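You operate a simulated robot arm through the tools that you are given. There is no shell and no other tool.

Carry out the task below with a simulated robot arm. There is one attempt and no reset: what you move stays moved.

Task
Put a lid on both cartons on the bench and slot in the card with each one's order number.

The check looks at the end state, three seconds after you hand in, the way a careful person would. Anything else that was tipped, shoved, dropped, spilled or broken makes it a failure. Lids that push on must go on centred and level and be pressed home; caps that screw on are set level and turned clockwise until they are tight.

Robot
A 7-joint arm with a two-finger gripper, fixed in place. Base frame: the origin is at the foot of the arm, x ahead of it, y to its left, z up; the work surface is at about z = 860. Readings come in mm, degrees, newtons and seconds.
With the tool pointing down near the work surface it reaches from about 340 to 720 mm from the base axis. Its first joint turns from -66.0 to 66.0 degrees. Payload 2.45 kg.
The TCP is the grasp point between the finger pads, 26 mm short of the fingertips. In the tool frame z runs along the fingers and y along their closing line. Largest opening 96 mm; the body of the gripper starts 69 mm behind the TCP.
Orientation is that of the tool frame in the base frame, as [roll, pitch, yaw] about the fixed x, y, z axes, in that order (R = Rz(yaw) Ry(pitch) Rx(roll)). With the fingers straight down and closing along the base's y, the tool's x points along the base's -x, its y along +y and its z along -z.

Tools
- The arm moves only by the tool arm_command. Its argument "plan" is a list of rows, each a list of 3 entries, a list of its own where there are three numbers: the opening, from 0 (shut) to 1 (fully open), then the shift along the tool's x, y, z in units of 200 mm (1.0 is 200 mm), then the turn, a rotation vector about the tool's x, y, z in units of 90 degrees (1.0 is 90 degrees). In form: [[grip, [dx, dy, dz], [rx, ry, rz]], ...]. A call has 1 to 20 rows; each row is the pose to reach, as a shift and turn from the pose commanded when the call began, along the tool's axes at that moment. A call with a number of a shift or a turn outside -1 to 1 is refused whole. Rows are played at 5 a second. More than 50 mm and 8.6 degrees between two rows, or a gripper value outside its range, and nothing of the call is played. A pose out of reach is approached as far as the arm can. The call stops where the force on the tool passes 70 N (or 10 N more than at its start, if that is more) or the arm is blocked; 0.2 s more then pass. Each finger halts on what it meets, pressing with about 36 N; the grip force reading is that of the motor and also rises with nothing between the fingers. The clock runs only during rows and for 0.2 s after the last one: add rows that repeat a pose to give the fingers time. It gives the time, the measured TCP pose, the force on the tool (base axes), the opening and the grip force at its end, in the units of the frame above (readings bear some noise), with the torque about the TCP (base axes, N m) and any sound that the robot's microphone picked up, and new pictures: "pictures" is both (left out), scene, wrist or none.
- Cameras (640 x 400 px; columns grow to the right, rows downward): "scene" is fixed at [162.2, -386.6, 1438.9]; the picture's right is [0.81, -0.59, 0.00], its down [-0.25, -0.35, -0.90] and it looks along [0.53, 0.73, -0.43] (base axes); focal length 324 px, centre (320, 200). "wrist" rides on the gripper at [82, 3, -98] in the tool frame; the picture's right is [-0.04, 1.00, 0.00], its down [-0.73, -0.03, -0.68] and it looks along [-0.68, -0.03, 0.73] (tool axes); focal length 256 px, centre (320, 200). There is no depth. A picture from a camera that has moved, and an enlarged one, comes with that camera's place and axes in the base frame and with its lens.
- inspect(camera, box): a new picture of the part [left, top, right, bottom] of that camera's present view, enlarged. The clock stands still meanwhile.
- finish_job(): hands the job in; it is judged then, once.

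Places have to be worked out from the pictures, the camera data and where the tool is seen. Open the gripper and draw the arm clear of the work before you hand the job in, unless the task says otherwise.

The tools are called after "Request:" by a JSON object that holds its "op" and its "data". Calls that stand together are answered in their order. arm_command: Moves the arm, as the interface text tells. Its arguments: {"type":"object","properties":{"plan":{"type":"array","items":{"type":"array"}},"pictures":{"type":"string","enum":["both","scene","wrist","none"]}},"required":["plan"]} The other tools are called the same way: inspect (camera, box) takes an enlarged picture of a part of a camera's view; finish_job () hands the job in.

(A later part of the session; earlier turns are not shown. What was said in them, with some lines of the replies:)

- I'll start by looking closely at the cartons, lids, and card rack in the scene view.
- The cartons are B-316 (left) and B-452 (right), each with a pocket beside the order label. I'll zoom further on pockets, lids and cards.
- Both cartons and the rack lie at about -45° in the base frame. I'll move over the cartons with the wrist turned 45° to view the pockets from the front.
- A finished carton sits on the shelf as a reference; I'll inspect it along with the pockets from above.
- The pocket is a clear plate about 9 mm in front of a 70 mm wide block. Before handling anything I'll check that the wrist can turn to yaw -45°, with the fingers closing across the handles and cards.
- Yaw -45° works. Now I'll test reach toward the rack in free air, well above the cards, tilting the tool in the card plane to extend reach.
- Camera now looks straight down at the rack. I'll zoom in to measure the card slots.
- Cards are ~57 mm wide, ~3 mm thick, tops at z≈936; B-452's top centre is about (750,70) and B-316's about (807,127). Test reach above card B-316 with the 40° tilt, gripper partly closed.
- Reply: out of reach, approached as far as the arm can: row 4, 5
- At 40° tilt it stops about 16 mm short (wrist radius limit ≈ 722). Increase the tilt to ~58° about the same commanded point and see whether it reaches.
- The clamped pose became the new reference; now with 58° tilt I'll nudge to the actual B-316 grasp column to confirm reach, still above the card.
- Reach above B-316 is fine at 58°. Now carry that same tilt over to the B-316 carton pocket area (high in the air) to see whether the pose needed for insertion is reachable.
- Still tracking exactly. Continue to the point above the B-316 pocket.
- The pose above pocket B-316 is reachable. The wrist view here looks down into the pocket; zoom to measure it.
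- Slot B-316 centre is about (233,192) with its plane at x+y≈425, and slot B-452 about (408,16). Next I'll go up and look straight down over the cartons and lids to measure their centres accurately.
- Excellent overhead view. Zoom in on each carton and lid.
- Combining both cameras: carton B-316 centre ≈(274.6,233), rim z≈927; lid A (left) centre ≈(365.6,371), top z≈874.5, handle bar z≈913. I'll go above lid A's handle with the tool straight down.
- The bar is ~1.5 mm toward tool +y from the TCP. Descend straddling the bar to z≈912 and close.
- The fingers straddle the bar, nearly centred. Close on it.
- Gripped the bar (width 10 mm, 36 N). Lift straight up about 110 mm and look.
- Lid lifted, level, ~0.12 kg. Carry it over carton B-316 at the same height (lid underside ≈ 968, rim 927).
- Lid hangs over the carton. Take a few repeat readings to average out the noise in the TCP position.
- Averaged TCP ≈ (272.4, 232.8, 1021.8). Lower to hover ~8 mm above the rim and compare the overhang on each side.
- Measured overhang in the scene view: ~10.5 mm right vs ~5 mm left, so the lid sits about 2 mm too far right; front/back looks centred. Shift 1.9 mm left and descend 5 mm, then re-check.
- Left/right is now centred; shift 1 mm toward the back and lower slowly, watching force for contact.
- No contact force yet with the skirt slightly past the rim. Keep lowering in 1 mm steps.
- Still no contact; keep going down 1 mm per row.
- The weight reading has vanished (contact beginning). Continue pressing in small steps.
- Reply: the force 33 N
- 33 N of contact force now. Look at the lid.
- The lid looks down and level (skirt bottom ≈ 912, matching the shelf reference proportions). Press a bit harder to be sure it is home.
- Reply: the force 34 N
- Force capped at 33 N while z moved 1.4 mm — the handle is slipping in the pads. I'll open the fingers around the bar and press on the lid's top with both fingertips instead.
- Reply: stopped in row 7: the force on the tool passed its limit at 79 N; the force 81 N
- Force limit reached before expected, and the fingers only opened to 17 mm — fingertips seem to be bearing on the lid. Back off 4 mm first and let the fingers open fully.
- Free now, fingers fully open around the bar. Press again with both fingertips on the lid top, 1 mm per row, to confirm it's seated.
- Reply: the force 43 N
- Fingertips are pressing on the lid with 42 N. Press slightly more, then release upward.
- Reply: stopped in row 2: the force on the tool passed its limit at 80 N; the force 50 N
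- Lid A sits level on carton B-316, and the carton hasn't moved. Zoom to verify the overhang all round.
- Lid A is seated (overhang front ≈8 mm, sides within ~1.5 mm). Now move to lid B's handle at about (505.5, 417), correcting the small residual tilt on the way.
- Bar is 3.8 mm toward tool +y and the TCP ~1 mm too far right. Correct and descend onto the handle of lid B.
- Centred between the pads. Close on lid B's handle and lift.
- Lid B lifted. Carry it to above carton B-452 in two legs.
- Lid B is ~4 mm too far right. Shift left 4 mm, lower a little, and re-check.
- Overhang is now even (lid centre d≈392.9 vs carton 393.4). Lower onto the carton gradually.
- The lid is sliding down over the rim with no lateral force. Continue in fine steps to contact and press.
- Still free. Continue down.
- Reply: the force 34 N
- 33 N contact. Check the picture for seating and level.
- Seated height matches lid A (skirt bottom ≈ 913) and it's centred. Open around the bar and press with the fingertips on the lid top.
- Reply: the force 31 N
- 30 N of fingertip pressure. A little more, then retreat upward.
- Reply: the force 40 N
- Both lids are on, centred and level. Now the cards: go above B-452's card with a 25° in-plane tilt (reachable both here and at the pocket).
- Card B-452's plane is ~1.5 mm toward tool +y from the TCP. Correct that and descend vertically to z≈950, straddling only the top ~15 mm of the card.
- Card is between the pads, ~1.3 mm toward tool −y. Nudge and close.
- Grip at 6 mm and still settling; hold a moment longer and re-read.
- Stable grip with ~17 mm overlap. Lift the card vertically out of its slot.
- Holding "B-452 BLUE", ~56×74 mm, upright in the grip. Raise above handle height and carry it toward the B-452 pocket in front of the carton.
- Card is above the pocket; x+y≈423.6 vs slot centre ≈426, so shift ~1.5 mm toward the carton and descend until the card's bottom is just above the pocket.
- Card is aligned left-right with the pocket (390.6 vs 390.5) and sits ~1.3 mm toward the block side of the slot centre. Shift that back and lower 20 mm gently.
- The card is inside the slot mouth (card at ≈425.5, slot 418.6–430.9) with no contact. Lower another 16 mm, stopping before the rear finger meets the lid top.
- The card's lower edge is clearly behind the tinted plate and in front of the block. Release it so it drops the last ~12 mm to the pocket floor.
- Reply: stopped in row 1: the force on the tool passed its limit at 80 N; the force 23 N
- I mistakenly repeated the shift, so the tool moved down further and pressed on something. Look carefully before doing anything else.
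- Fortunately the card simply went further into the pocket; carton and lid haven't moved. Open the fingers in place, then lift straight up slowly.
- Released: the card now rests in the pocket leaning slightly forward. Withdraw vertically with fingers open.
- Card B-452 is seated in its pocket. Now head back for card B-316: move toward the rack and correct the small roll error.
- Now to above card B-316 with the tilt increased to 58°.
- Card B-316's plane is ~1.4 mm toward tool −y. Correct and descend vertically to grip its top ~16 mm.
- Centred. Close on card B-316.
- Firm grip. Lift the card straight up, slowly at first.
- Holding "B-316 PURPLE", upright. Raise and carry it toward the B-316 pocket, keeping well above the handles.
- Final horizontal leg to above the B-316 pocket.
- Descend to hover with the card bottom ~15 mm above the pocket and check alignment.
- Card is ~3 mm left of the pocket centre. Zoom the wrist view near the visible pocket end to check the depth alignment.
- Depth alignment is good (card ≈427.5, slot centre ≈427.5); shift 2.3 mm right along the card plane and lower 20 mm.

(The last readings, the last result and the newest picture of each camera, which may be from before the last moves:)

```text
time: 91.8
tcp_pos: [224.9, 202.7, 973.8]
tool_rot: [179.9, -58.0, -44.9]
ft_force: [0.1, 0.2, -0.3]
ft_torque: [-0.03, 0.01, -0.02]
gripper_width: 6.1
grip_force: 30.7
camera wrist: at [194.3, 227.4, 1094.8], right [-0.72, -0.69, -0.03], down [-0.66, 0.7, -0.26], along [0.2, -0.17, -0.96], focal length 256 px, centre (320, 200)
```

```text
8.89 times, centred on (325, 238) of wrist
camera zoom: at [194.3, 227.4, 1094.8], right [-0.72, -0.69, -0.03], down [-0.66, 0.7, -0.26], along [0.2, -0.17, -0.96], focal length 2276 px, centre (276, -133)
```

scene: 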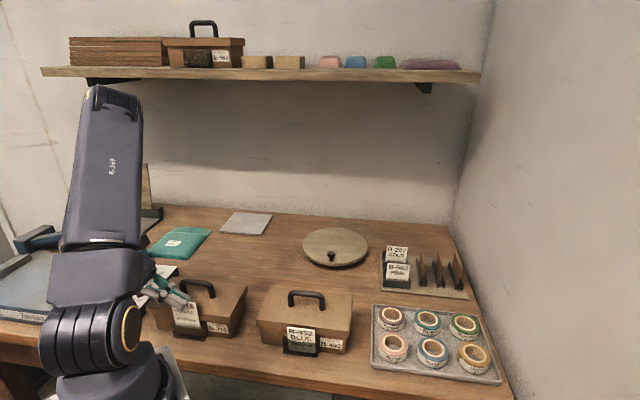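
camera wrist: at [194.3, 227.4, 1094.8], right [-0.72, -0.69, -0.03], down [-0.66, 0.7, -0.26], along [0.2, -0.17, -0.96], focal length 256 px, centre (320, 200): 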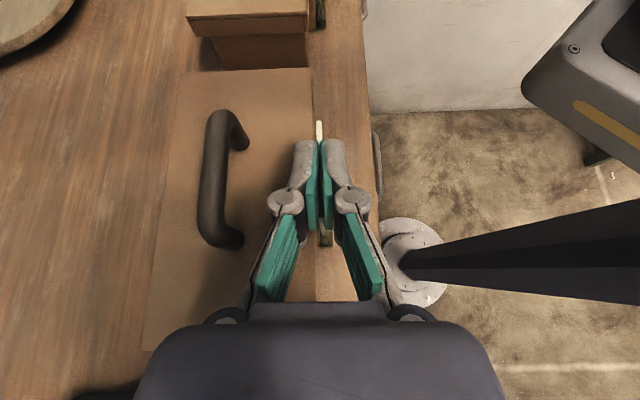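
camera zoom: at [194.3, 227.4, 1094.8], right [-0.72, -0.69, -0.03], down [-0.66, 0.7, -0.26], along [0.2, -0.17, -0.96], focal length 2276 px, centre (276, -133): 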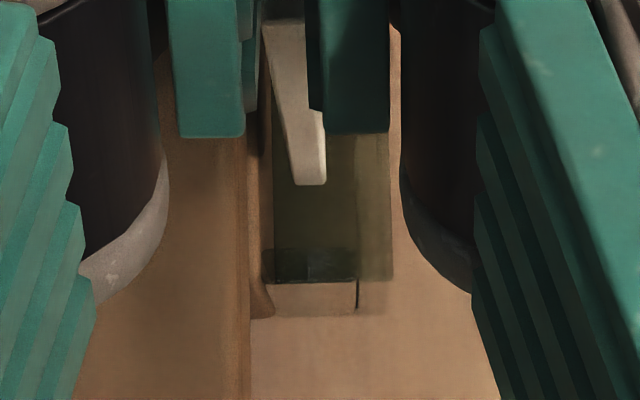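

The card's bottom edge is now tinted by the plate, so it's entering the slot properly, with no contact force. Lower 16 mm more (to TCP z≈957).

Request:
{"op": "arm_command", "data": {"plan": [[0, [-0.0175, 0, 0.0109], [0, 0, 0]], [0, [-0.035, 0, 0.0219], [0, 0, 0]], [0, [-0.0525, 0, 0.0328], [0, 0, 0]], [0, [-0.068, 0, 0.0425], [0, 0, 0]], [0, [-0.068, 0, 0.0425], [0, 0, 0]]]}}

Request:
{"op": "inspect", "data": {"camera": "scene", "box": [150, 285, 220, 345]}}

Request:
{"op": "inspect", "data": {"camera": "wrist", "box": [270, 90, 390, 270]}}

```text
time: 93.0
tcp_pos: [224.7, 201.3, 956.9]
tool_rot: [179.8, -58.0, -44.9]
ft_force: [-0.5, 1.0, -0.2]
ft_torque: [0.0, -0.03, 0.0]
gripper_width: 6.1
grip_force: 30.9
camera wrist: at [195.0, 226.7, 1079.3], right [-0.72, -0.69, -0.03], down [-0.66, 0.7, -0.26], along [0.2, -0.17, -0.96], focal length 256 px, centre (320, 200)
```

scene: 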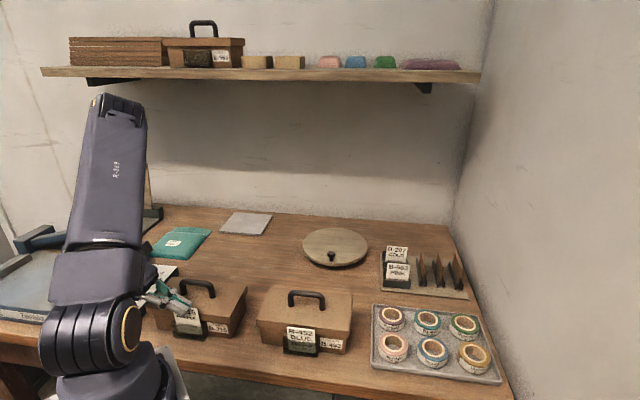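
wrist: 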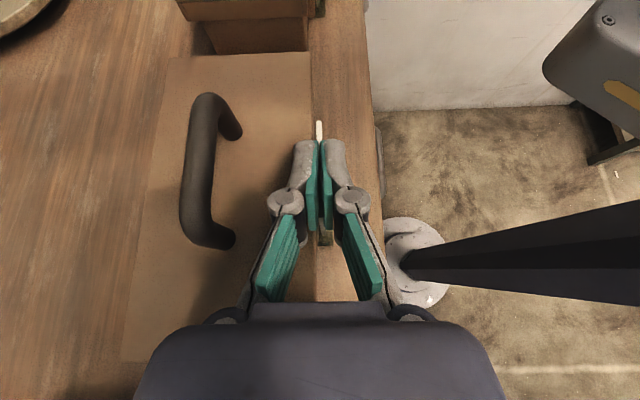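

```text
6.67 times, centred on (185, 315) of scene
camera zoom: at [162.2, -386.6, 1438.9], right [0.81, -0.59, 0.0], down [-0.25, -0.35, -0.9], along [0.53, 0.73, -0.43], focal length 2157 px, centre (1220, -567)
```

zoom: 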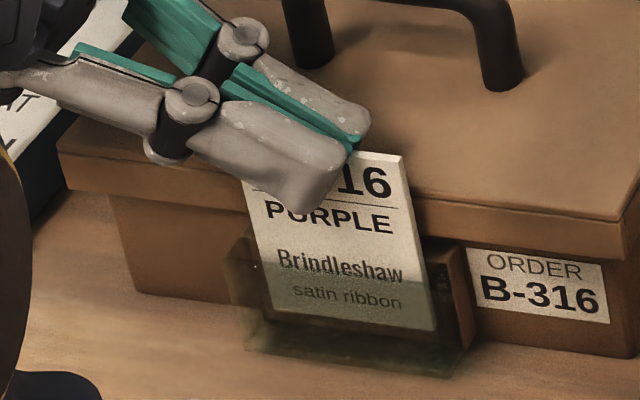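

```text
2.22 times, centred on (330, 180) of wrist
camera zoom: at [195.0, 226.7, 1079.3], right [-0.72, -0.69, -0.03], down [-0.66, 0.7, -0.26], along [0.2, -0.17, -0.96], focal length 569 px, centre (298, 244)
```

zoom: 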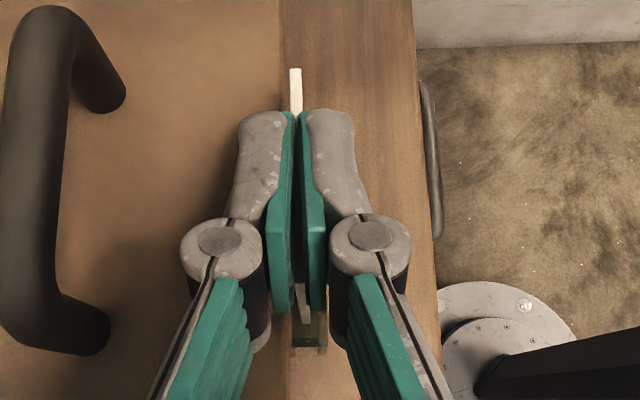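

About 22 mm of the card is behind the plate. Release in place (no shift this time) so it drops to the floor.

Request:
{"op": "arm_command", "data": {"plan": [[0.12, [0, 0, 0], [0, 0, 0]], [0.18, [0, 0, 0], [0, 0, 0]], [0.25, [0, 0, 0], [0, 0, 0]], [0.25, [0, 0, 0], [0, 0, 0]]]}}

Request:
{"op": "inspect", "data": {"camera": "scene", "box": [150, 285, 220, 345]}}

Request:
{"op": "inspect", "data": {"camera": "wrist", "box": [270, 90, 390, 270]}}

```text
time: 94.0
tcp_pos: [226.3, 199.7, 957.2]
tool_rot: [179.7, -58.0, -44.8]
ft_force: [-1.2, -1.0, 2.4]
ft_torque: [0.03, -0.03, -0.03]
gripper_width: 24.0
grip_force: 0.0
camera wrist: at [194.9, 226.6, 1079.4], right [-0.72, -0.69, -0.03], down [-0.66, 0.7, -0.26], along [0.2, -0.17, -0.96], focal length 256 px, centre (320, 200)
```

scene: 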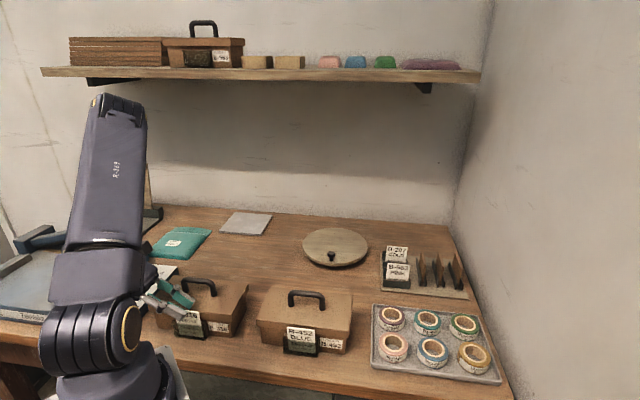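
wrist: 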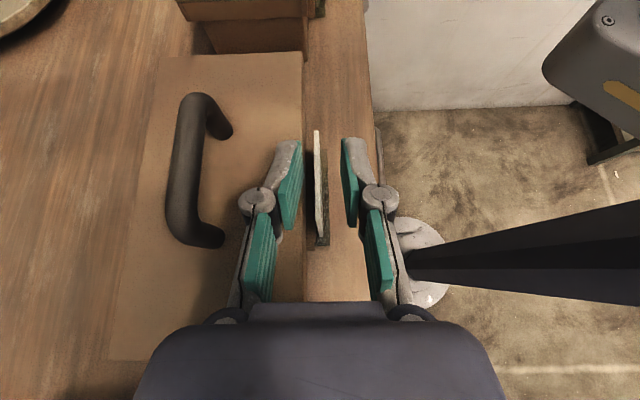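

```text
6.67 times, centred on (185, 315) of scene
camera zoom: at [162.2, -386.7, 1438.9], right [0.81, -0.59, 0.0], down [-0.25, -0.35, -0.9], along [0.53, 0.73, -0.43], focal length 2157 px, centre (1220, -567)
```

zoom: 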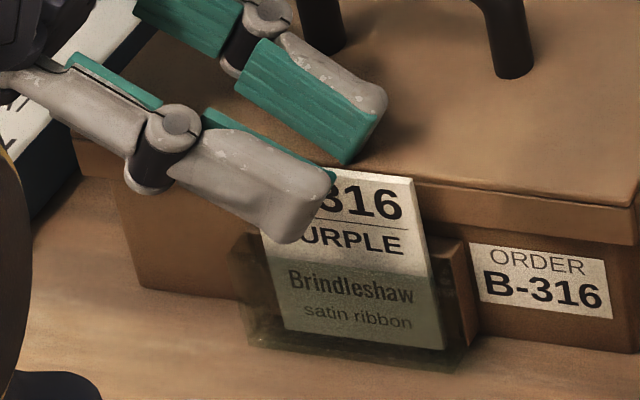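

```text
2.22 times, centred on (330, 180) of wrist
camera zoom: at [194.9, 226.6, 1079.4], right [-0.72, -0.69, -0.03], down [-0.66, 0.7, -0.26], along [0.2, -0.17, -0.96], focal length 569 px, centre (298, 244)
```

zoom: 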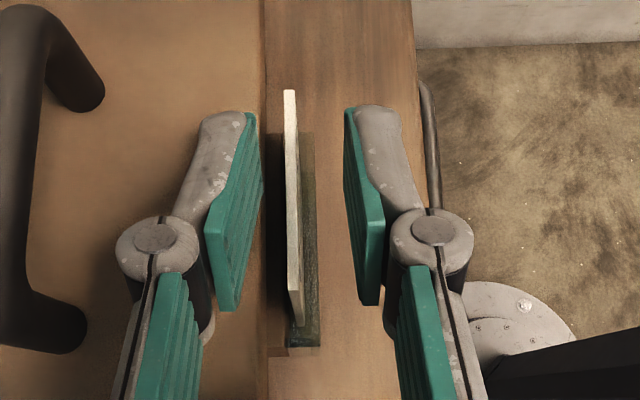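

The card dropped in; the rear fingertip is touching the lid edge lightly and nudged it back a little. Withdraw straight up without opening further, then inspect.

Request:
{"op": "arm_command", "data": {"plan": [[0.25, [0.0212, 0, -0.01325], [0, 0, 0]], [0.25, [0.0424, 0, -0.0265], [0, 0, 0]], [0.25, [0.0848, 0, -0.053], [0, 0, 0]], [0.25, [0.1696, 0, -0.106], [0, 0, 0]], [0.25, [0.2968, 0, -0.1855], [0, 0, 0]], [0.25, [0.424, 0, -0.265], [0, 0, 0]], [0.25, [0.424, 0, -0.265], [0, 0, 0]]]}}

Request:
{"op": "inspect", "data": {"camera": "scene", "box": [135, 255, 260, 350]}}

Request:
{"op": "inspect", "data": {"camera": "scene", "box": [150, 285, 220, 345]}}

Request:
{"op": "inspect", "data": {"camera": "wrist", "box": [180, 40, 400, 270]}}

```text
time: 95.6
tcp_pos: [225.3, 202.1, 1059.8]
tool_rot: [179.8, -58.0, -44.7]
ft_force: [-0.3, -0.1, -0.4]
ft_torque: [0.04, -0.01, 0.01]
gripper_width: 24.2
grip_force: 0.0
camera wrist: at [194.7, 227.8, 1181.7], right [-0.72, -0.69, -0.03], down [-0.66, 0.7, -0.26], along [0.2, -0.17, -0.96], focal length 256 px, centre (320, 200)
```

scene: 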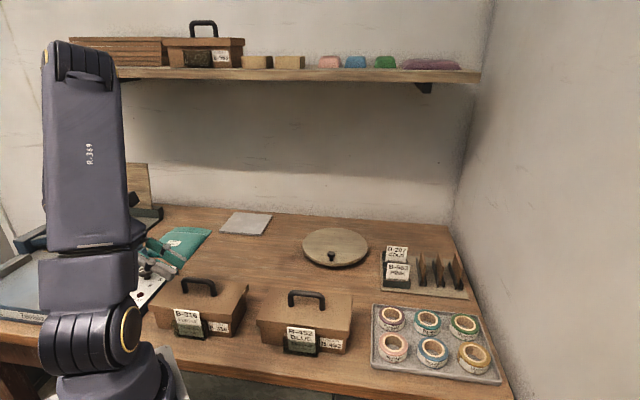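
wrist: 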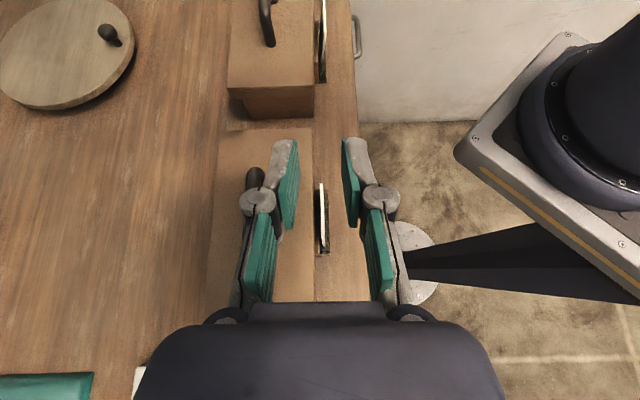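

```text
4.21 times, centred on (198, 302) of scene
camera zoom: at [162.2, -386.7, 1438.9], right [0.81, -0.59, 0.0], down [-0.25, -0.35, -0.9], along [0.53, 0.73, -0.43], focal length 1362 px, centre (836, -232)
```

zoom: 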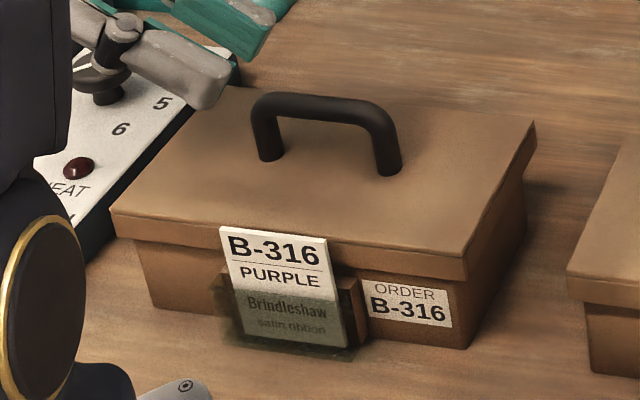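

```text
6.67 times, centred on (185, 315) of scene
camera zoom: at [162.2, -386.7, 1438.9], right [0.81, -0.59, 0.0], down [-0.25, -0.35, -0.9], along [0.53, 0.73, -0.43], focal length 2157 px, centre (1220, -567)
```

zoom: 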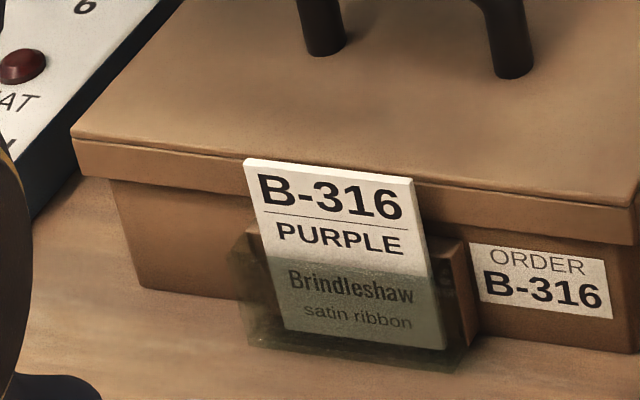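

```text
1.74 times, centred on (290, 155) of wrist
camera zoom: at [194.7, 227.8, 1181.7], right [-0.72, -0.69, -0.03], down [-0.66, 0.7, -0.26], along [0.2, -0.17, -0.96], focal length 445 px, centre (372, 278)
```

zoom: 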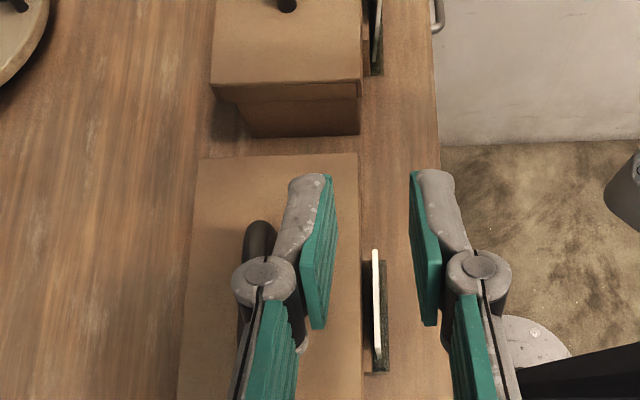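

Both cards are in their pockets. The B-316 lid and carton were nudged back slightly; measure the lid's overhang relative to the carton now.

Request:
{"op": "inspect", "data": {"camera": "scene", "box": [205, 270, 255, 345]}}

Request:
{"op": "inspect", "data": {"camera": "scene", "box": [135, 275, 195, 335]}}

Request:
{"op": "inspect", "data": {"camera": "wrist", "box": [220, 120, 360, 300]}}

Request:
{"op": "inspect", "data": {"camera": "scene", "box": [250, 265, 365, 365]}}

```text
5.33 times, centred on (230, 308) of scene
camera zoom: at [162.2, -386.7, 1438.9], right [0.81, -0.59, 0.0], down [-0.25, -0.35, -0.9], along [0.53, 0.73, -0.43], focal length 1726 px, centre (800, -373)
```

zoom: 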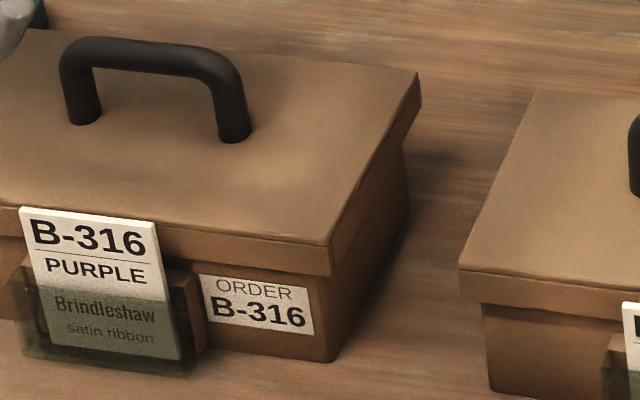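

```text
6.67 times, centred on (165, 305) of scene
camera zoom: at [162.2, -386.7, 1438.9], right [0.81, -0.59, 0.0], down [-0.25, -0.35, -0.9], along [0.53, 0.73, -0.43], focal length 2157 px, centre (1353, -500)
```

zoom: 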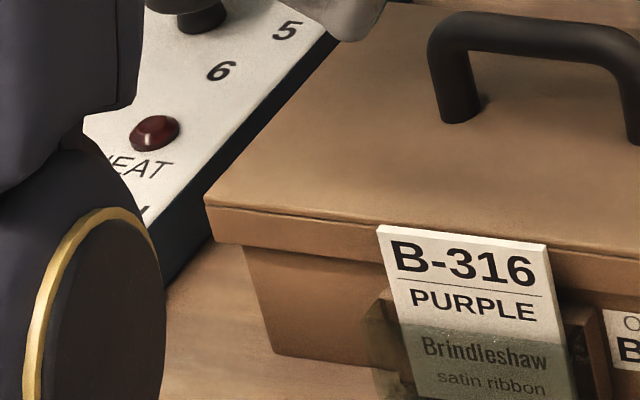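

```text
2.22 times, centred on (290, 210) of wrist
camera zoom: at [194.7, 227.8, 1181.7], right [-0.72, -0.69, -0.03], down [-0.66, 0.7, -0.26], along [0.2, -0.17, -0.96], focal length 569 px, centre (387, 178)
```

zoom: 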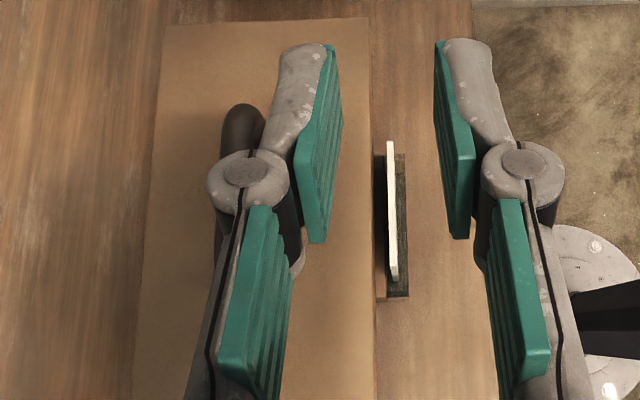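

```text
4.00 times, centred on (308, 315) of scene
camera zoom: at [162.2, -386.7, 1438.9], right [0.81, -0.59, 0.0], down [-0.25, -0.35, -0.9], along [0.53, 0.73, -0.43], focal length 1294 px, centre (370, -260)
```

zoom: 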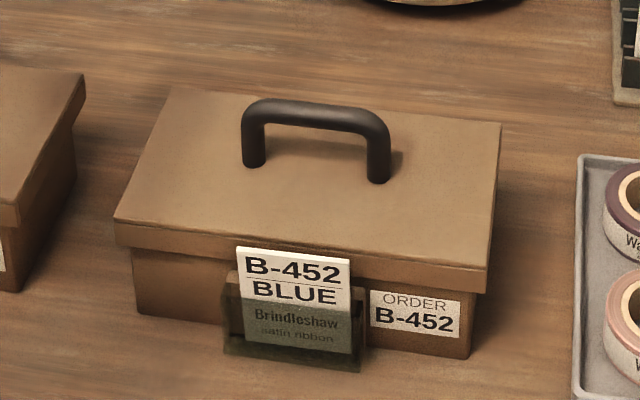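

Lid A is now about 4 mm too far back relative to its carton. I'll regrip its handle and pull it forward by that amount: return to vertical above the handle.

Request:
{"op": "arm_command", "data": {"plan": [[0.3, [0.0043, -0.039, 0.0069], [0, -0.0806, 0]], [0.35, [0.0087, -0.078, 0.0139], [0, -0.1611, 0]], [0.4, [0.013, -0.117, 0.0208], [0, -0.2417, 0]], [0.4, [0.0174, -0.156, 0.0278], [0, -0.3222, 0]], [0.4, [0.0217, -0.195, 0.0347], [0, -0.4028, 0]], [0.4, [0.026, -0.234, 0.0416], [0, -0.4833, 0]], [0.4, [0.0304, -0.273, 0.0486], [0, -0.5639, 0]], [0.4, [0.0347, -0.312, 0.0555], [0, -0.6444, 0]], [0.4, [0.0347, -0.312, 0.0555], [0, -0.6444, 0]]]}}

Request:
{"op": "inspect", "data": {"camera": "wrist", "box": [200, 0, 440, 220]}}

Request:
{"op": "arm_command", "data": {"plan": [[0.4, [0, 0, 0], [0, 0, 0]]], "pictures": "none"}}

```text
time: 97.6
tcp_pos: [278.9, 236.5, 1056.8]
tool_rot: [179.8, 0.0, -45.0]
ft_force: [1.0, 0.0, -0.4]
ft_torque: [0.0, 0.02, -0.01]
gripper_width: 38.4
grip_force: 0.1
camera wrist: at [334.3, 176.2, 1155.8], right [-0.74, -0.68, 0.0], down [-0.5, 0.54, 0.68], along [-0.46, 0.5, -0.73], focal length 256 px, centre (320, 200)
```

scene: 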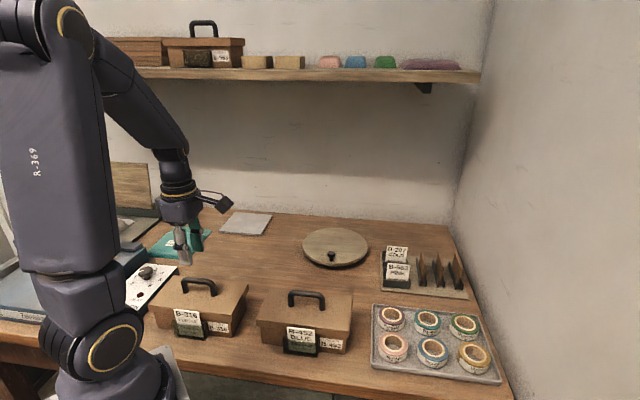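
wrist: 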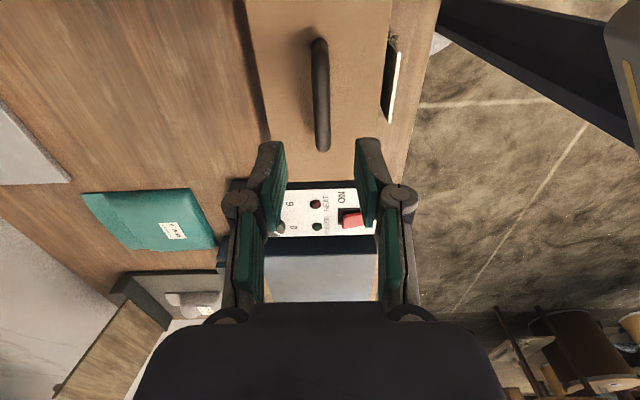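

```text
1.82 times, centred on (320, 110) of wrist
camera zoom: at [334.3, 176.2, 1155.8], right [-0.74, -0.68, 0.0], down [-0.5, 0.54, 0.68], along [-0.46, 0.5, -0.73], focal length 465 px, centre (320, 364)
```

zoom: 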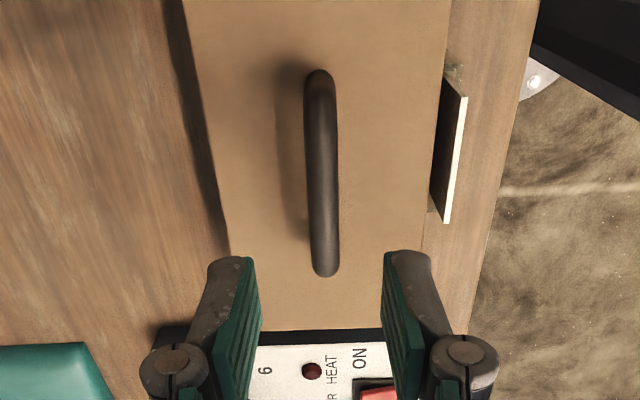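

```text
time: 98.0
tcp_pos: [278.5, 236.7, 1057.0]
tool_rot: [180.0, 0.0, -44.9]
ft_force: [0.0, 0.7, 0.8]
ft_torque: [-0.03, 0.02, 0.01]
gripper_width: 38.5
grip_force: 0.0
```

Bar is centred under the gripper. Descend to grip height and close on the bar.

Request:
{"op": "arm_command", "data": {"plan": [[0.4, [0, 0.001, 0.12], [0, 0, 0]], [0.4, [0, 0.001, 0.24], [0, 0, 0]], [0.4, [0, 0.001, 0.34], [0, 0, 0]], [0.4, [0, 0.001, 0.42], [0, 0, 0]], [0.4, [0, 0.001, 0.455], [0, 0, 0]], [0.4, [0, 0.001, 0.455], [0, 0, 0]]]}}

Request:
{"op": "inspect", "data": {"camera": "wrist", "box": [220, 60, 420, 260]}}

Request:
{"op": "inspect", "data": {"camera": "scene", "box": [135, 255, 260, 350]}}

```text
time: 99.4
tcp_pos: [279.7, 235.2, 965.5]
tool_rot: [179.9, 0.1, -45.1]
ft_force: [-0.5, 0.3, 0.1]
ft_torque: [-0.01, -0.05, 0.01]
gripper_width: 38.1
grip_force: 0.1
camera wrist: at [335.1, 175.1, 1064.1], right [-0.74, -0.68, 0.0], down [-0.5, 0.54, 0.68], along [-0.46, 0.5, -0.73], focal length 256 px, centre (320, 200)
```

scene: 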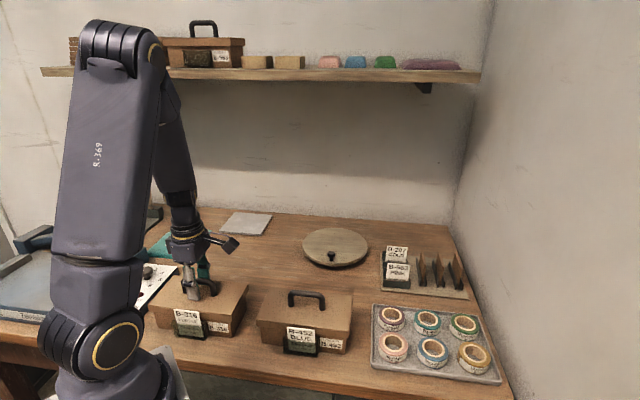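
wrist: 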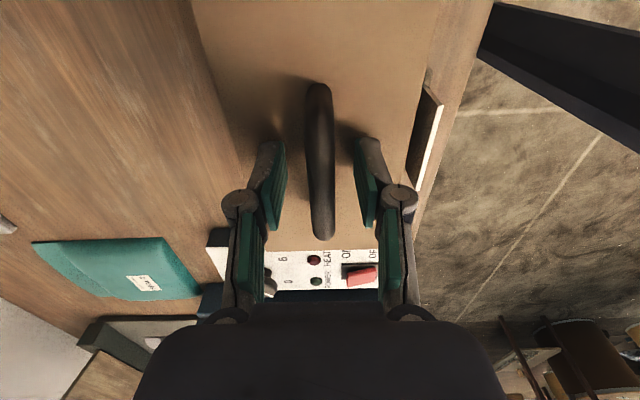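

```text
2.00 times, centred on (320, 160) of wrist
camera zoom: at [335.1, 175.1, 1064.1], right [-0.74, -0.68, 0.0], down [-0.5, 0.54, 0.68], along [-0.46, 0.5, -0.73], focal length 512 px, centre (320, 280)
```

zoom: 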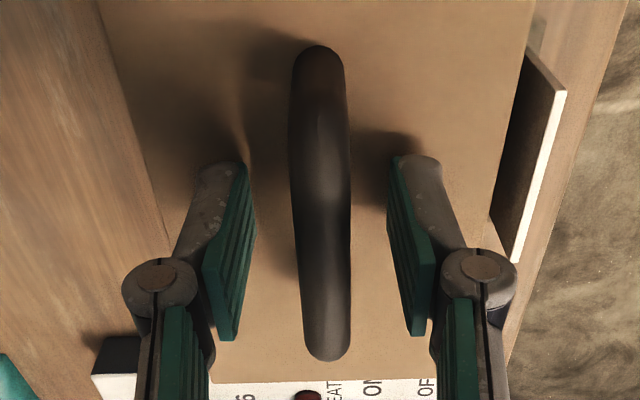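

```text
4.21 times, centred on (198, 302) of scene
camera zoom: at [162.2, -386.6, 1438.9], right [0.81, -0.59, 0.0], down [-0.25, -0.35, -0.9], along [0.53, 0.73, -0.43], focal length 1362 px, centre (836, -232)
```

zoom: 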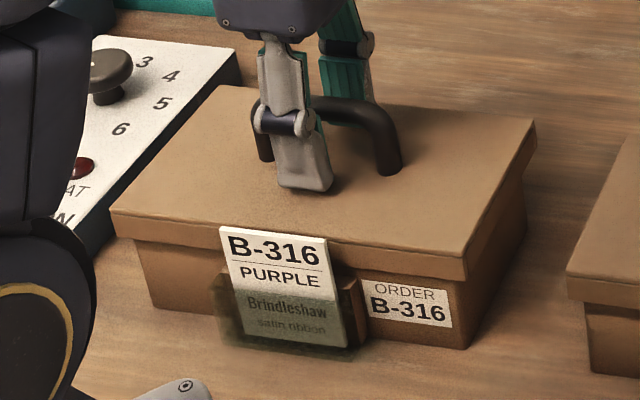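

Centred. Close on the bar, then slide the lid 4 mm forward (tool +y).

Request:
{"op": "arm_command", "data": {"plan": [[0.2, [0, 0, 0], [0, 0, 0]], [0, [0, 0, 0], [0, 0, 0]], [0, [0, 0, 0], [0, 0, 0]], [0, [0, 0, 0], [0, 0, 0]], [0, [0, 0.005, 0], [0, 0, 0]], [0, [0, 0.01, 0], [0, 0, 0]], [0, [0, 0.015, 0], [0, 0, 0]], [0, [0, 0.02, 0], [0, 0, 0]], [0, [0, 0.02, 0], [0, 0, 0]]]}}

Request:
{"op": "inspect", "data": {"camera": "scene", "box": [205, 270, 255, 345]}}

Request:
{"op": "inspect", "data": {"camera": "scene", "box": [135, 275, 195, 335]}}

Request:
{"op": "inspect", "data": {"camera": "wrist", "box": [360, 40, 460, 220]}}

```text
time: 101.4
tcp_pos: [276.1, 233.1, 966.3]
tool_rot: [180.0, 0.0, -45.0]
ft_force: [1.4, 0.4, -0.3]
ft_torque: [-0.03, -0.03, 0.01]
gripper_width: 10.4
grip_force: 36.3
camera wrist: at [331.8, 172.6, 1064.8], right [-0.74, -0.68, 0.0], down [-0.5, 0.54, 0.68], along [-0.46, 0.5, -0.73], focal length 256 px, centre (320, 200)
```

scene: 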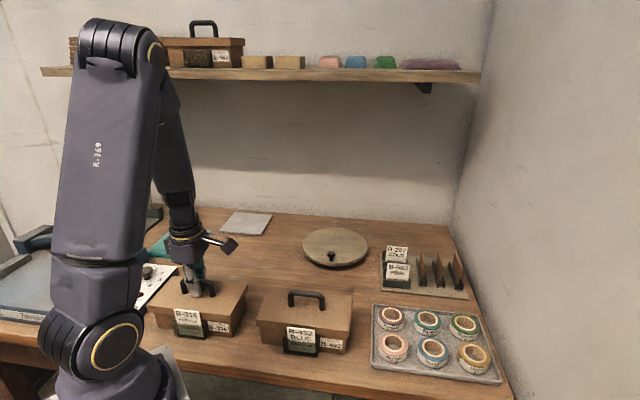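
wrist: 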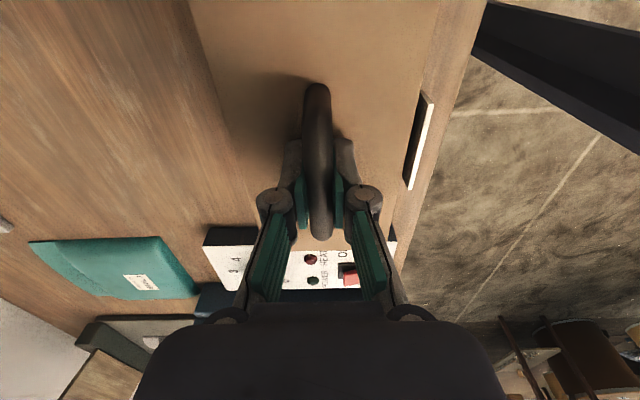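

```text
5.33 times, centred on (230, 308) of scene
camera zoom: at [162.2, -386.6, 1438.9], right [0.81, -0.59, 0.0], down [-0.25, -0.35, -0.9], along [0.53, 0.73, -0.43], focal length 1726 px, centre (800, -373)
```

zoom: 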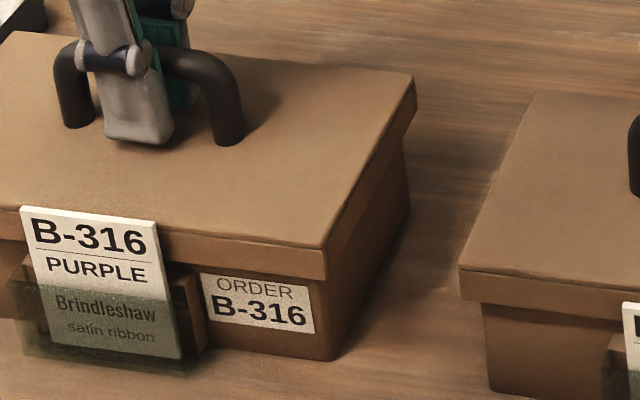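

```text
6.67 times, centred on (165, 305) of scene
camera zoom: at [162.2, -386.6, 1438.9], right [0.81, -0.59, 0.0], down [-0.25, -0.35, -0.9], along [0.53, 0.73, -0.43], focal length 2157 px, centre (1353, -500)
```

zoom: 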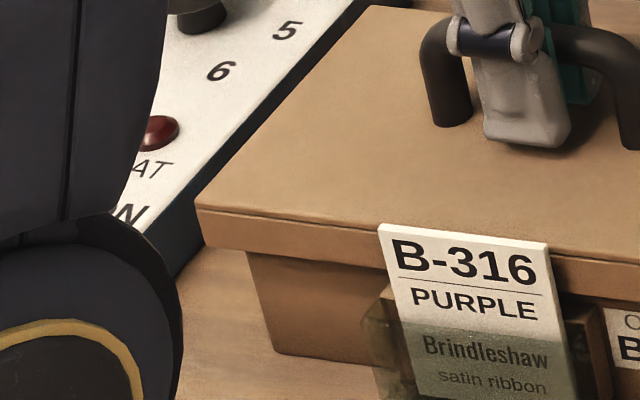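

```text
2.22 times, centred on (410, 130) of wrist
camera zoom: at [331.8, 172.6, 1064.8], right [-0.74, -0.68, 0.0], down [-0.5, 0.54, 0.68], along [-0.46, 0.5, -0.73], focal length 569 px, centre (120, 356)
```

zoom: 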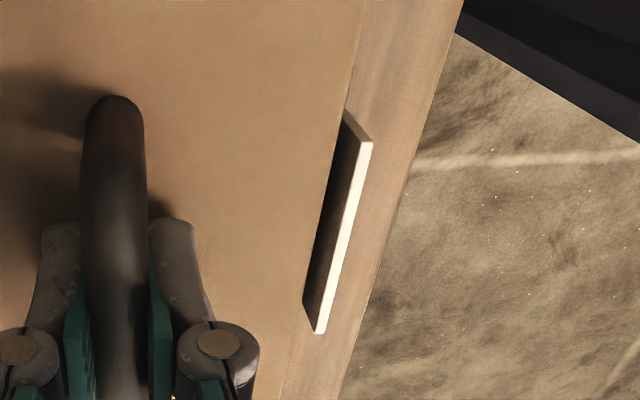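

The lid is now centred front-to-back. It's ~1.5 mm left of centre, so slide it 1.3 mm right, then open the fingers.

Request:
{"op": "arm_command", "data": {"plan": [[0, [0.0035, 0, 0], [0, 0, 0]], [0, [0.0065, 0, 0], [0, 0, 0]], [0, [0.0065, 0, 0], [0, 0, 0]], [0.35, [0.0065, 0, 0], [0, 0, 0]], [0.35, [0.0065, 0, 0], [0, 0, 0]], [0.35, [0.0065, 0, 0], [0, 0, 0]]], "pictures": "none"}}

Request:
{"op": "inspect", "data": {"camera": "scene", "box": [135, 255, 260, 350]}}

```text
time: 102.8
tcp_pos: [278.1, 232.4, 965.0]
tool_rot: [179.9, 0.0, -45.0]
ft_force: [0.5, 0.6, -0.3]
ft_torque: [-0.06, -0.03, -0.04]
gripper_width: 33.4
grip_force: 0.1
```

```text
4.21 times, centred on (198, 302) of scene
camera zoom: at [162.2, -386.6, 1438.9], right [0.81, -0.59, 0.0], down [-0.25, -0.35, -0.9], along [0.53, 0.73, -0.43], focal length 1362 px, centre (836, -232)
```

zoom: 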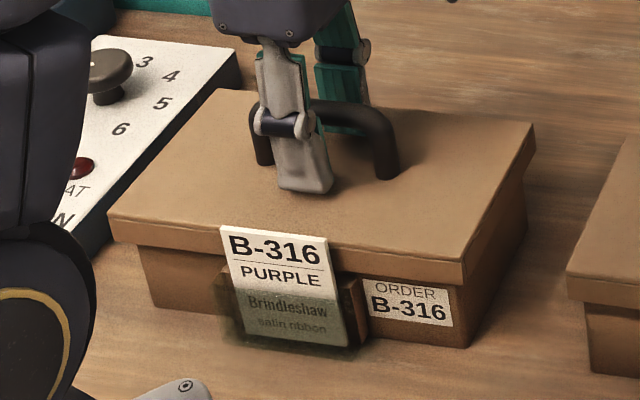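

Fingers open. Press gently on the lid top to make sure it's still home (contact expected near TCP z≈960).

Request:
{"op": "arm_command", "data": {"plan": [[0.35, [0, 0, 0.006], [0, 0, 0]], [0.35, [0, 0, 0.012], [0, 0, 0]], [0.35, [0, 0, 0.018], [0, 0, 0]], [0.35, [0, 0, 0.024], [0, 0, 0]], [0.35, [0, 0, 0.028], [0, 0, 0]]], "pictures": "none"}}

```text
time: 104.0
tcp_pos: [275.4, 232.6, 959.2]
tool_rot: [179.8, 0.0, -45.2]
ft_force: [-0.1, 0.2, -0.2]
ft_torque: [0.01, 0.03, 0.0]
gripper_width: 33.4
grip_force: 0.1
```

Request:
{"op": "arm_command", "data": {"plan": [[0.35, [0, 0, 0.004], [0, 0, 0]], [0.35, [0, 0, 0.008], [0, 0, 0]], [0.35, [0, 0, 0.011], [0, 0, 0]]], "pictures": "none"}}

```text
time: 104.8
tcp_pos: [276.9, 232.6, 959.1]
tool_rot: [180.0, -0.1, -45.0]
ft_force: [-1.3, -4.1, 39.6]
ft_torque: [-0.3, 0.19, 0.03]
gripper_width: 39.0
grip_force: 8.8
```

Same contact height as before with 40 N — the lid is home. Retreat straight up and inspect everything.

Request:
{"op": "arm_command", "data": {"plan": [[0.38, [0, 0, -0.02], [0, 0, 0]], [0.4, [0, 0, -0.08], [0, 0, 0]], [0.45, [0, 0, -0.2], [0, 0, 0]], [0.5, [0, 0, -0.35], [0, 0, 0]], [0.5, [0, 0, -0.55], [0, 0, 0]], [0.5, [0, 0, -0.75], [0, 0, 0]], [0.5, [0, 0, -0.75], [0, 0, 0]]]}}

Request:
{"op": "inspect", "data": {"camera": "scene", "box": [135, 255, 260, 350]}}

Request:
{"op": "inspect", "data": {"camera": "scene", "box": [205, 270, 255, 345]}}

Request:
{"op": "inspect", "data": {"camera": "scene", "box": [135, 275, 195, 335]}}

Request:
{"op": "inspect", "data": {"camera": "wrist", "box": [200, 0, 460, 220]}}

```text
time: 106.4
tcp_pos: [275.7, 233.5, 1107.1]
tool_rot: [179.9, 0.1, -45.1]
ft_force: [0.7, 0.1, 0.4]
ft_torque: [-0.02, 0.0, 0.02]
gripper_width: 47.9
grip_force: 0.0
camera wrist: at [331.5, 175.1, 1205.7], right [-0.73, -0.68, 0.0], down [-0.5, 0.54, 0.68], along [-0.46, 0.5, -0.73], focal length 256 px, centre (320, 200)
```

scene: 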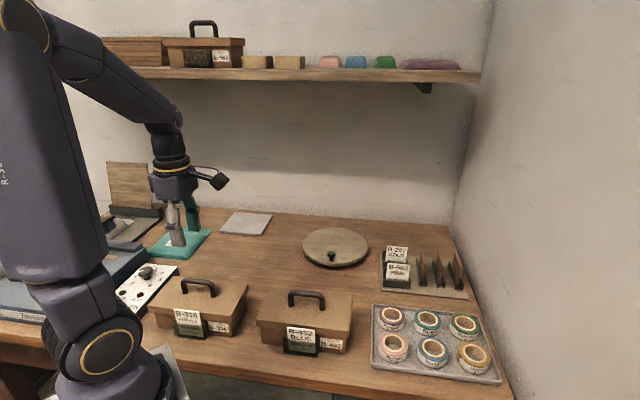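
wrist: 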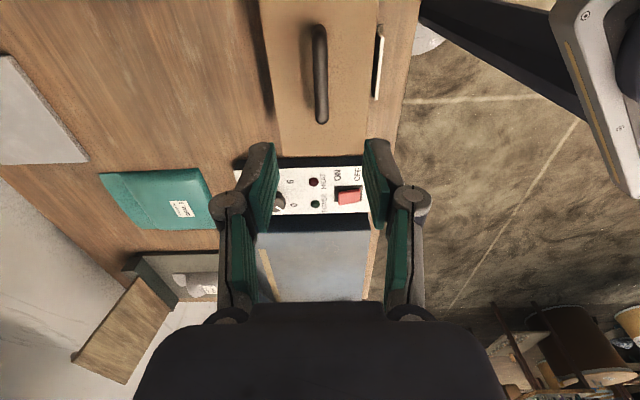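

```text
4.21 times, centred on (198, 302) of scene
camera zoom: at [162.2, -386.6, 1438.9], right [0.81, -0.59, 0.0], down [-0.25, -0.35, -0.9], along [0.53, 0.73, -0.43], focal length 1362 px, centre (836, -232)
```

zoom: 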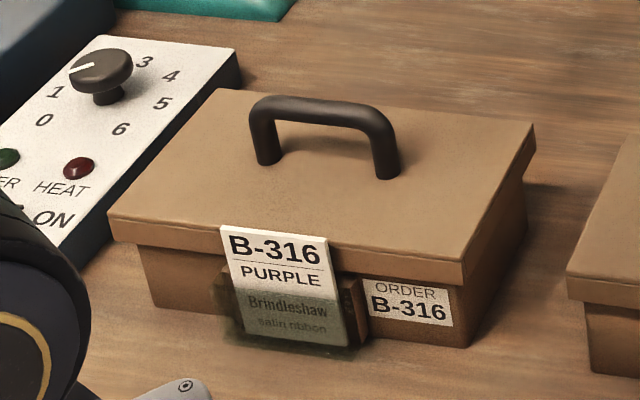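

```text
5.33 times, centred on (230, 308) of scene
camera zoom: at [162.2, -386.6, 1438.9], right [0.81, -0.59, 0.0], down [-0.25, -0.35, -0.9], along [0.53, 0.73, -0.43], focal length 1726 px, centre (800, -373)
```

zoom: 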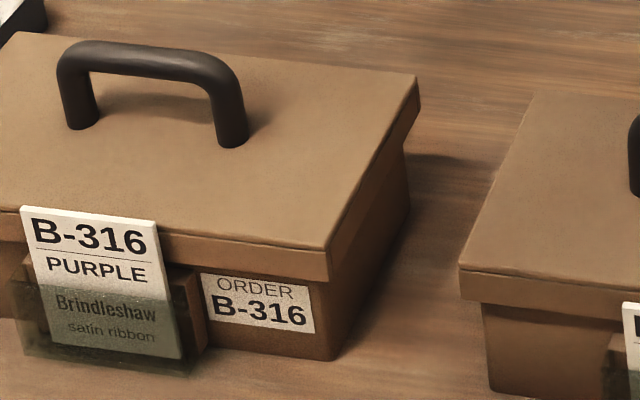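

```text
6.67 times, centred on (165, 305) of scene
camera zoom: at [162.2, -386.6, 1438.9], right [0.81, -0.59, 0.0], down [-0.25, -0.35, -0.9], along [0.53, 0.73, -0.43], focal length 2157 px, centre (1353, -500)
```

zoom: 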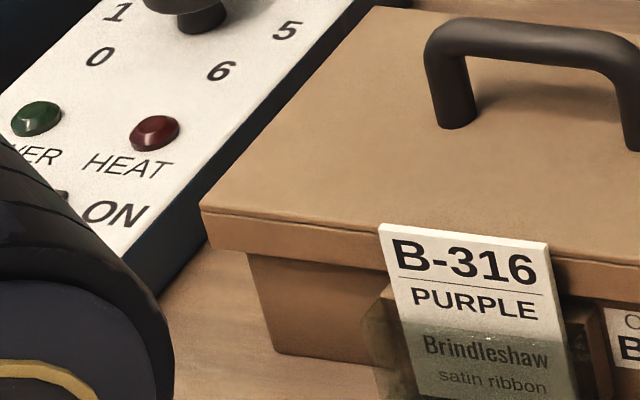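

```text
1.82 times, centred on (330, 110) of wrist
camera zoom: at [331.5, 175.1, 1205.7], right [-0.73, -0.68, 0.0], down [-0.5, 0.54, 0.68], along [-0.46, 0.5, -0.73], focal length 465 px, centre (302, 364)
```

zoom: 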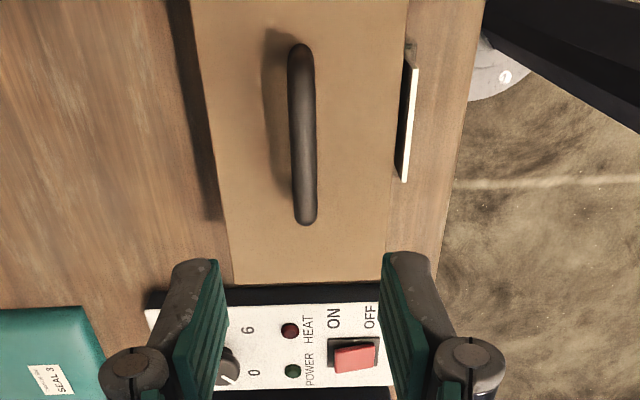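

Everything looks right: lid A centred and level, card B-316 in its pocket. Open the gripper fully and draw the arm up and clear, then do a final check of the whole scene.

Request:
{"op": "arm_command", "data": {"plan": [[0.6, [0.0, 0.0, -0.1], [0, 0, 0]], [0.7, [0.15, -0.03, -0.2], [0, 0, 0]], [0.8, [0.3, -0.06, -0.3], [0, 0, 0]], [0.9, [0.5, -0.1, -0.4], [0, 0, 0]], [1, [0.7, -0.14, -0.48], [0, 0, 0]], [1, [0.8, -0.16, -0.5], [0, 0, 0]], [1, [0.8, -0.16, -0.5], [0, 0, 0]], [1, [0.8, -0.16, -0.5], [0, 0, 0]]]}}

Request:
{"op": "inspect", "data": {"camera": "scene", "box": [130, 240, 370, 370]}}

Request:
{"op": "inspect", "data": {"camera": "scene", "box": [360, 220, 510, 390]}}

Request:
{"op": "inspect", "data": {"camera": "scene", "box": [265, 300, 360, 365]}}

```text
time: 108.2
tcp_pos: [411.6, 141.6, 1210.5]
tool_rot: [179.9, 0.0, -45.0]
ft_force: [0.3, 0.3, 0.1]
ft_torque: [-0.01, 0.0, 0.03]
gripper_width: 96.0
grip_force: 0.2
camera wrist: at [467.9, 81.3, 1308.6], right [-0.74, -0.68, 0.0], down [-0.5, 0.54, 0.68], along [-0.46, 0.5, -0.73], focal length 256 px, centre (320, 200)
```

scene: 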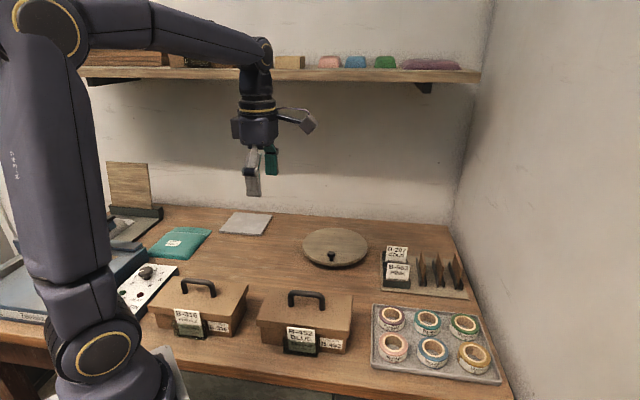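
wrist: 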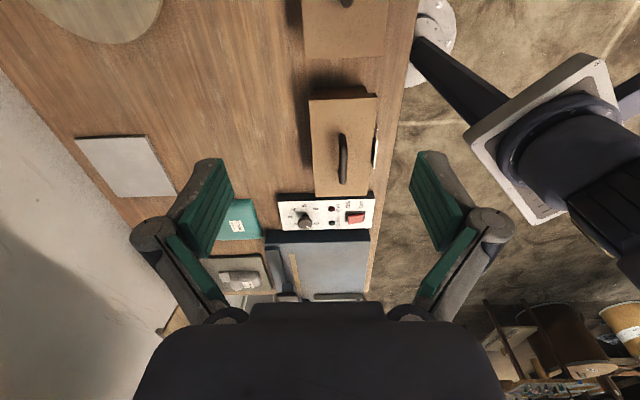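

```text
2.67 times, centred on (250, 305) of scene
camera zoom: at [162.2, -386.6, 1438.9], right [0.81, -0.59, 0.0], down [-0.25, -0.35, -0.9], along [0.53, 0.73, -0.43], focal length 863 px, centre (507, -80)
```

zoom: 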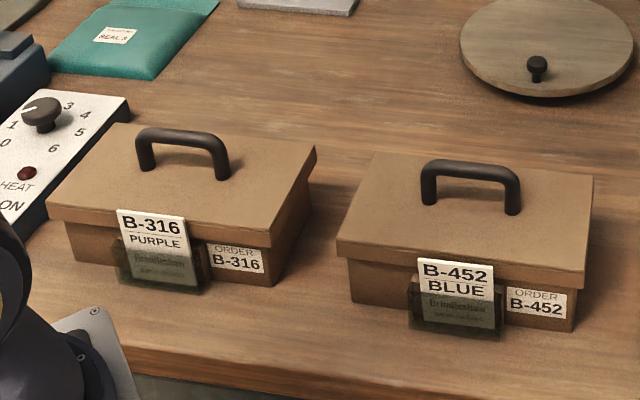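

```text
2.35 times, centred on (435, 305) of scene
camera zoom: at [162.2, -386.6, 1438.9], right [0.81, -0.59, 0.0], down [-0.25, -0.35, -0.9], along [0.53, 0.73, -0.43], focal length 761 px, centre (49, -47)
```

zoom: 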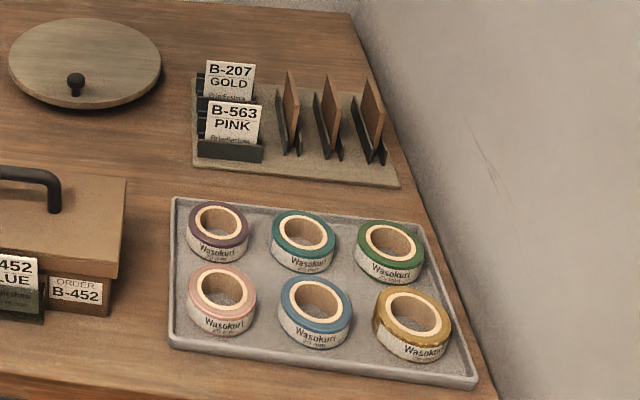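

```text
6.15 times, centred on (312, 332) of scene
camera zoom: at [162.2, -386.6, 1438.9], right [0.81, -0.59, 0.0], down [-0.25, -0.35, -0.9], along [0.53, 0.73, -0.43], focal length 1991 px, centre (366, -615)
```

zoom: 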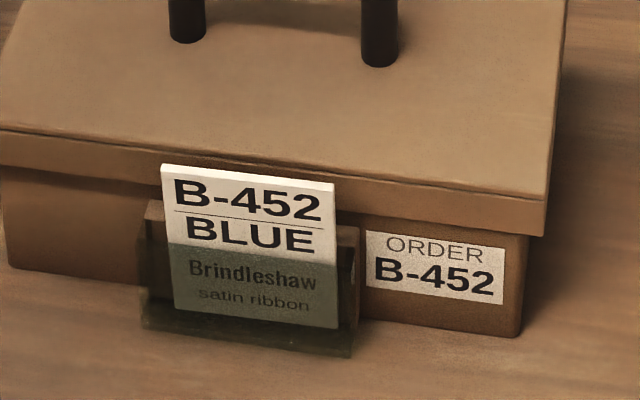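

Both cartons are lidded and each has its matching card in the pocket (B-316 and B-452). The other cards, tape rolls and items look undisturbed, and the arm is clear with the gripper open, so I'm handing in.

Request:
{"op": "finish_job", "data": {}}

```text
The job is handed in.
```

Both cartons now have a lid pressed home and the card with their own order number in the front pocket: B-316 on the left, B-452 on the right. I handed the job in with the gripper open and the arm drawn clear.

Three things did not go cleanly:

- **B-452 card:** I repeated a downward move by mistake while releasing the card, and the rear finger pressed on the lid at about 80 N. That shifted the carton by about 2 mm. The lid stayed on and level, and the card ended up on the pocket floor.
- **B-316 lid:** when I released that card, the rear finger pushed the lid back about 5 mm and the carton about 1 to 3 mm. I regripped the handle and slid the lid back to centre. I then pressed it down again at about 40 N.
- **Card angle:** the B-452 card leans slightly forward in its pocket, which is wider than the card is thick.

In the last pictures, everything else looked undisturbed, including the two other cards in the rack, the dividers and the tape tray.
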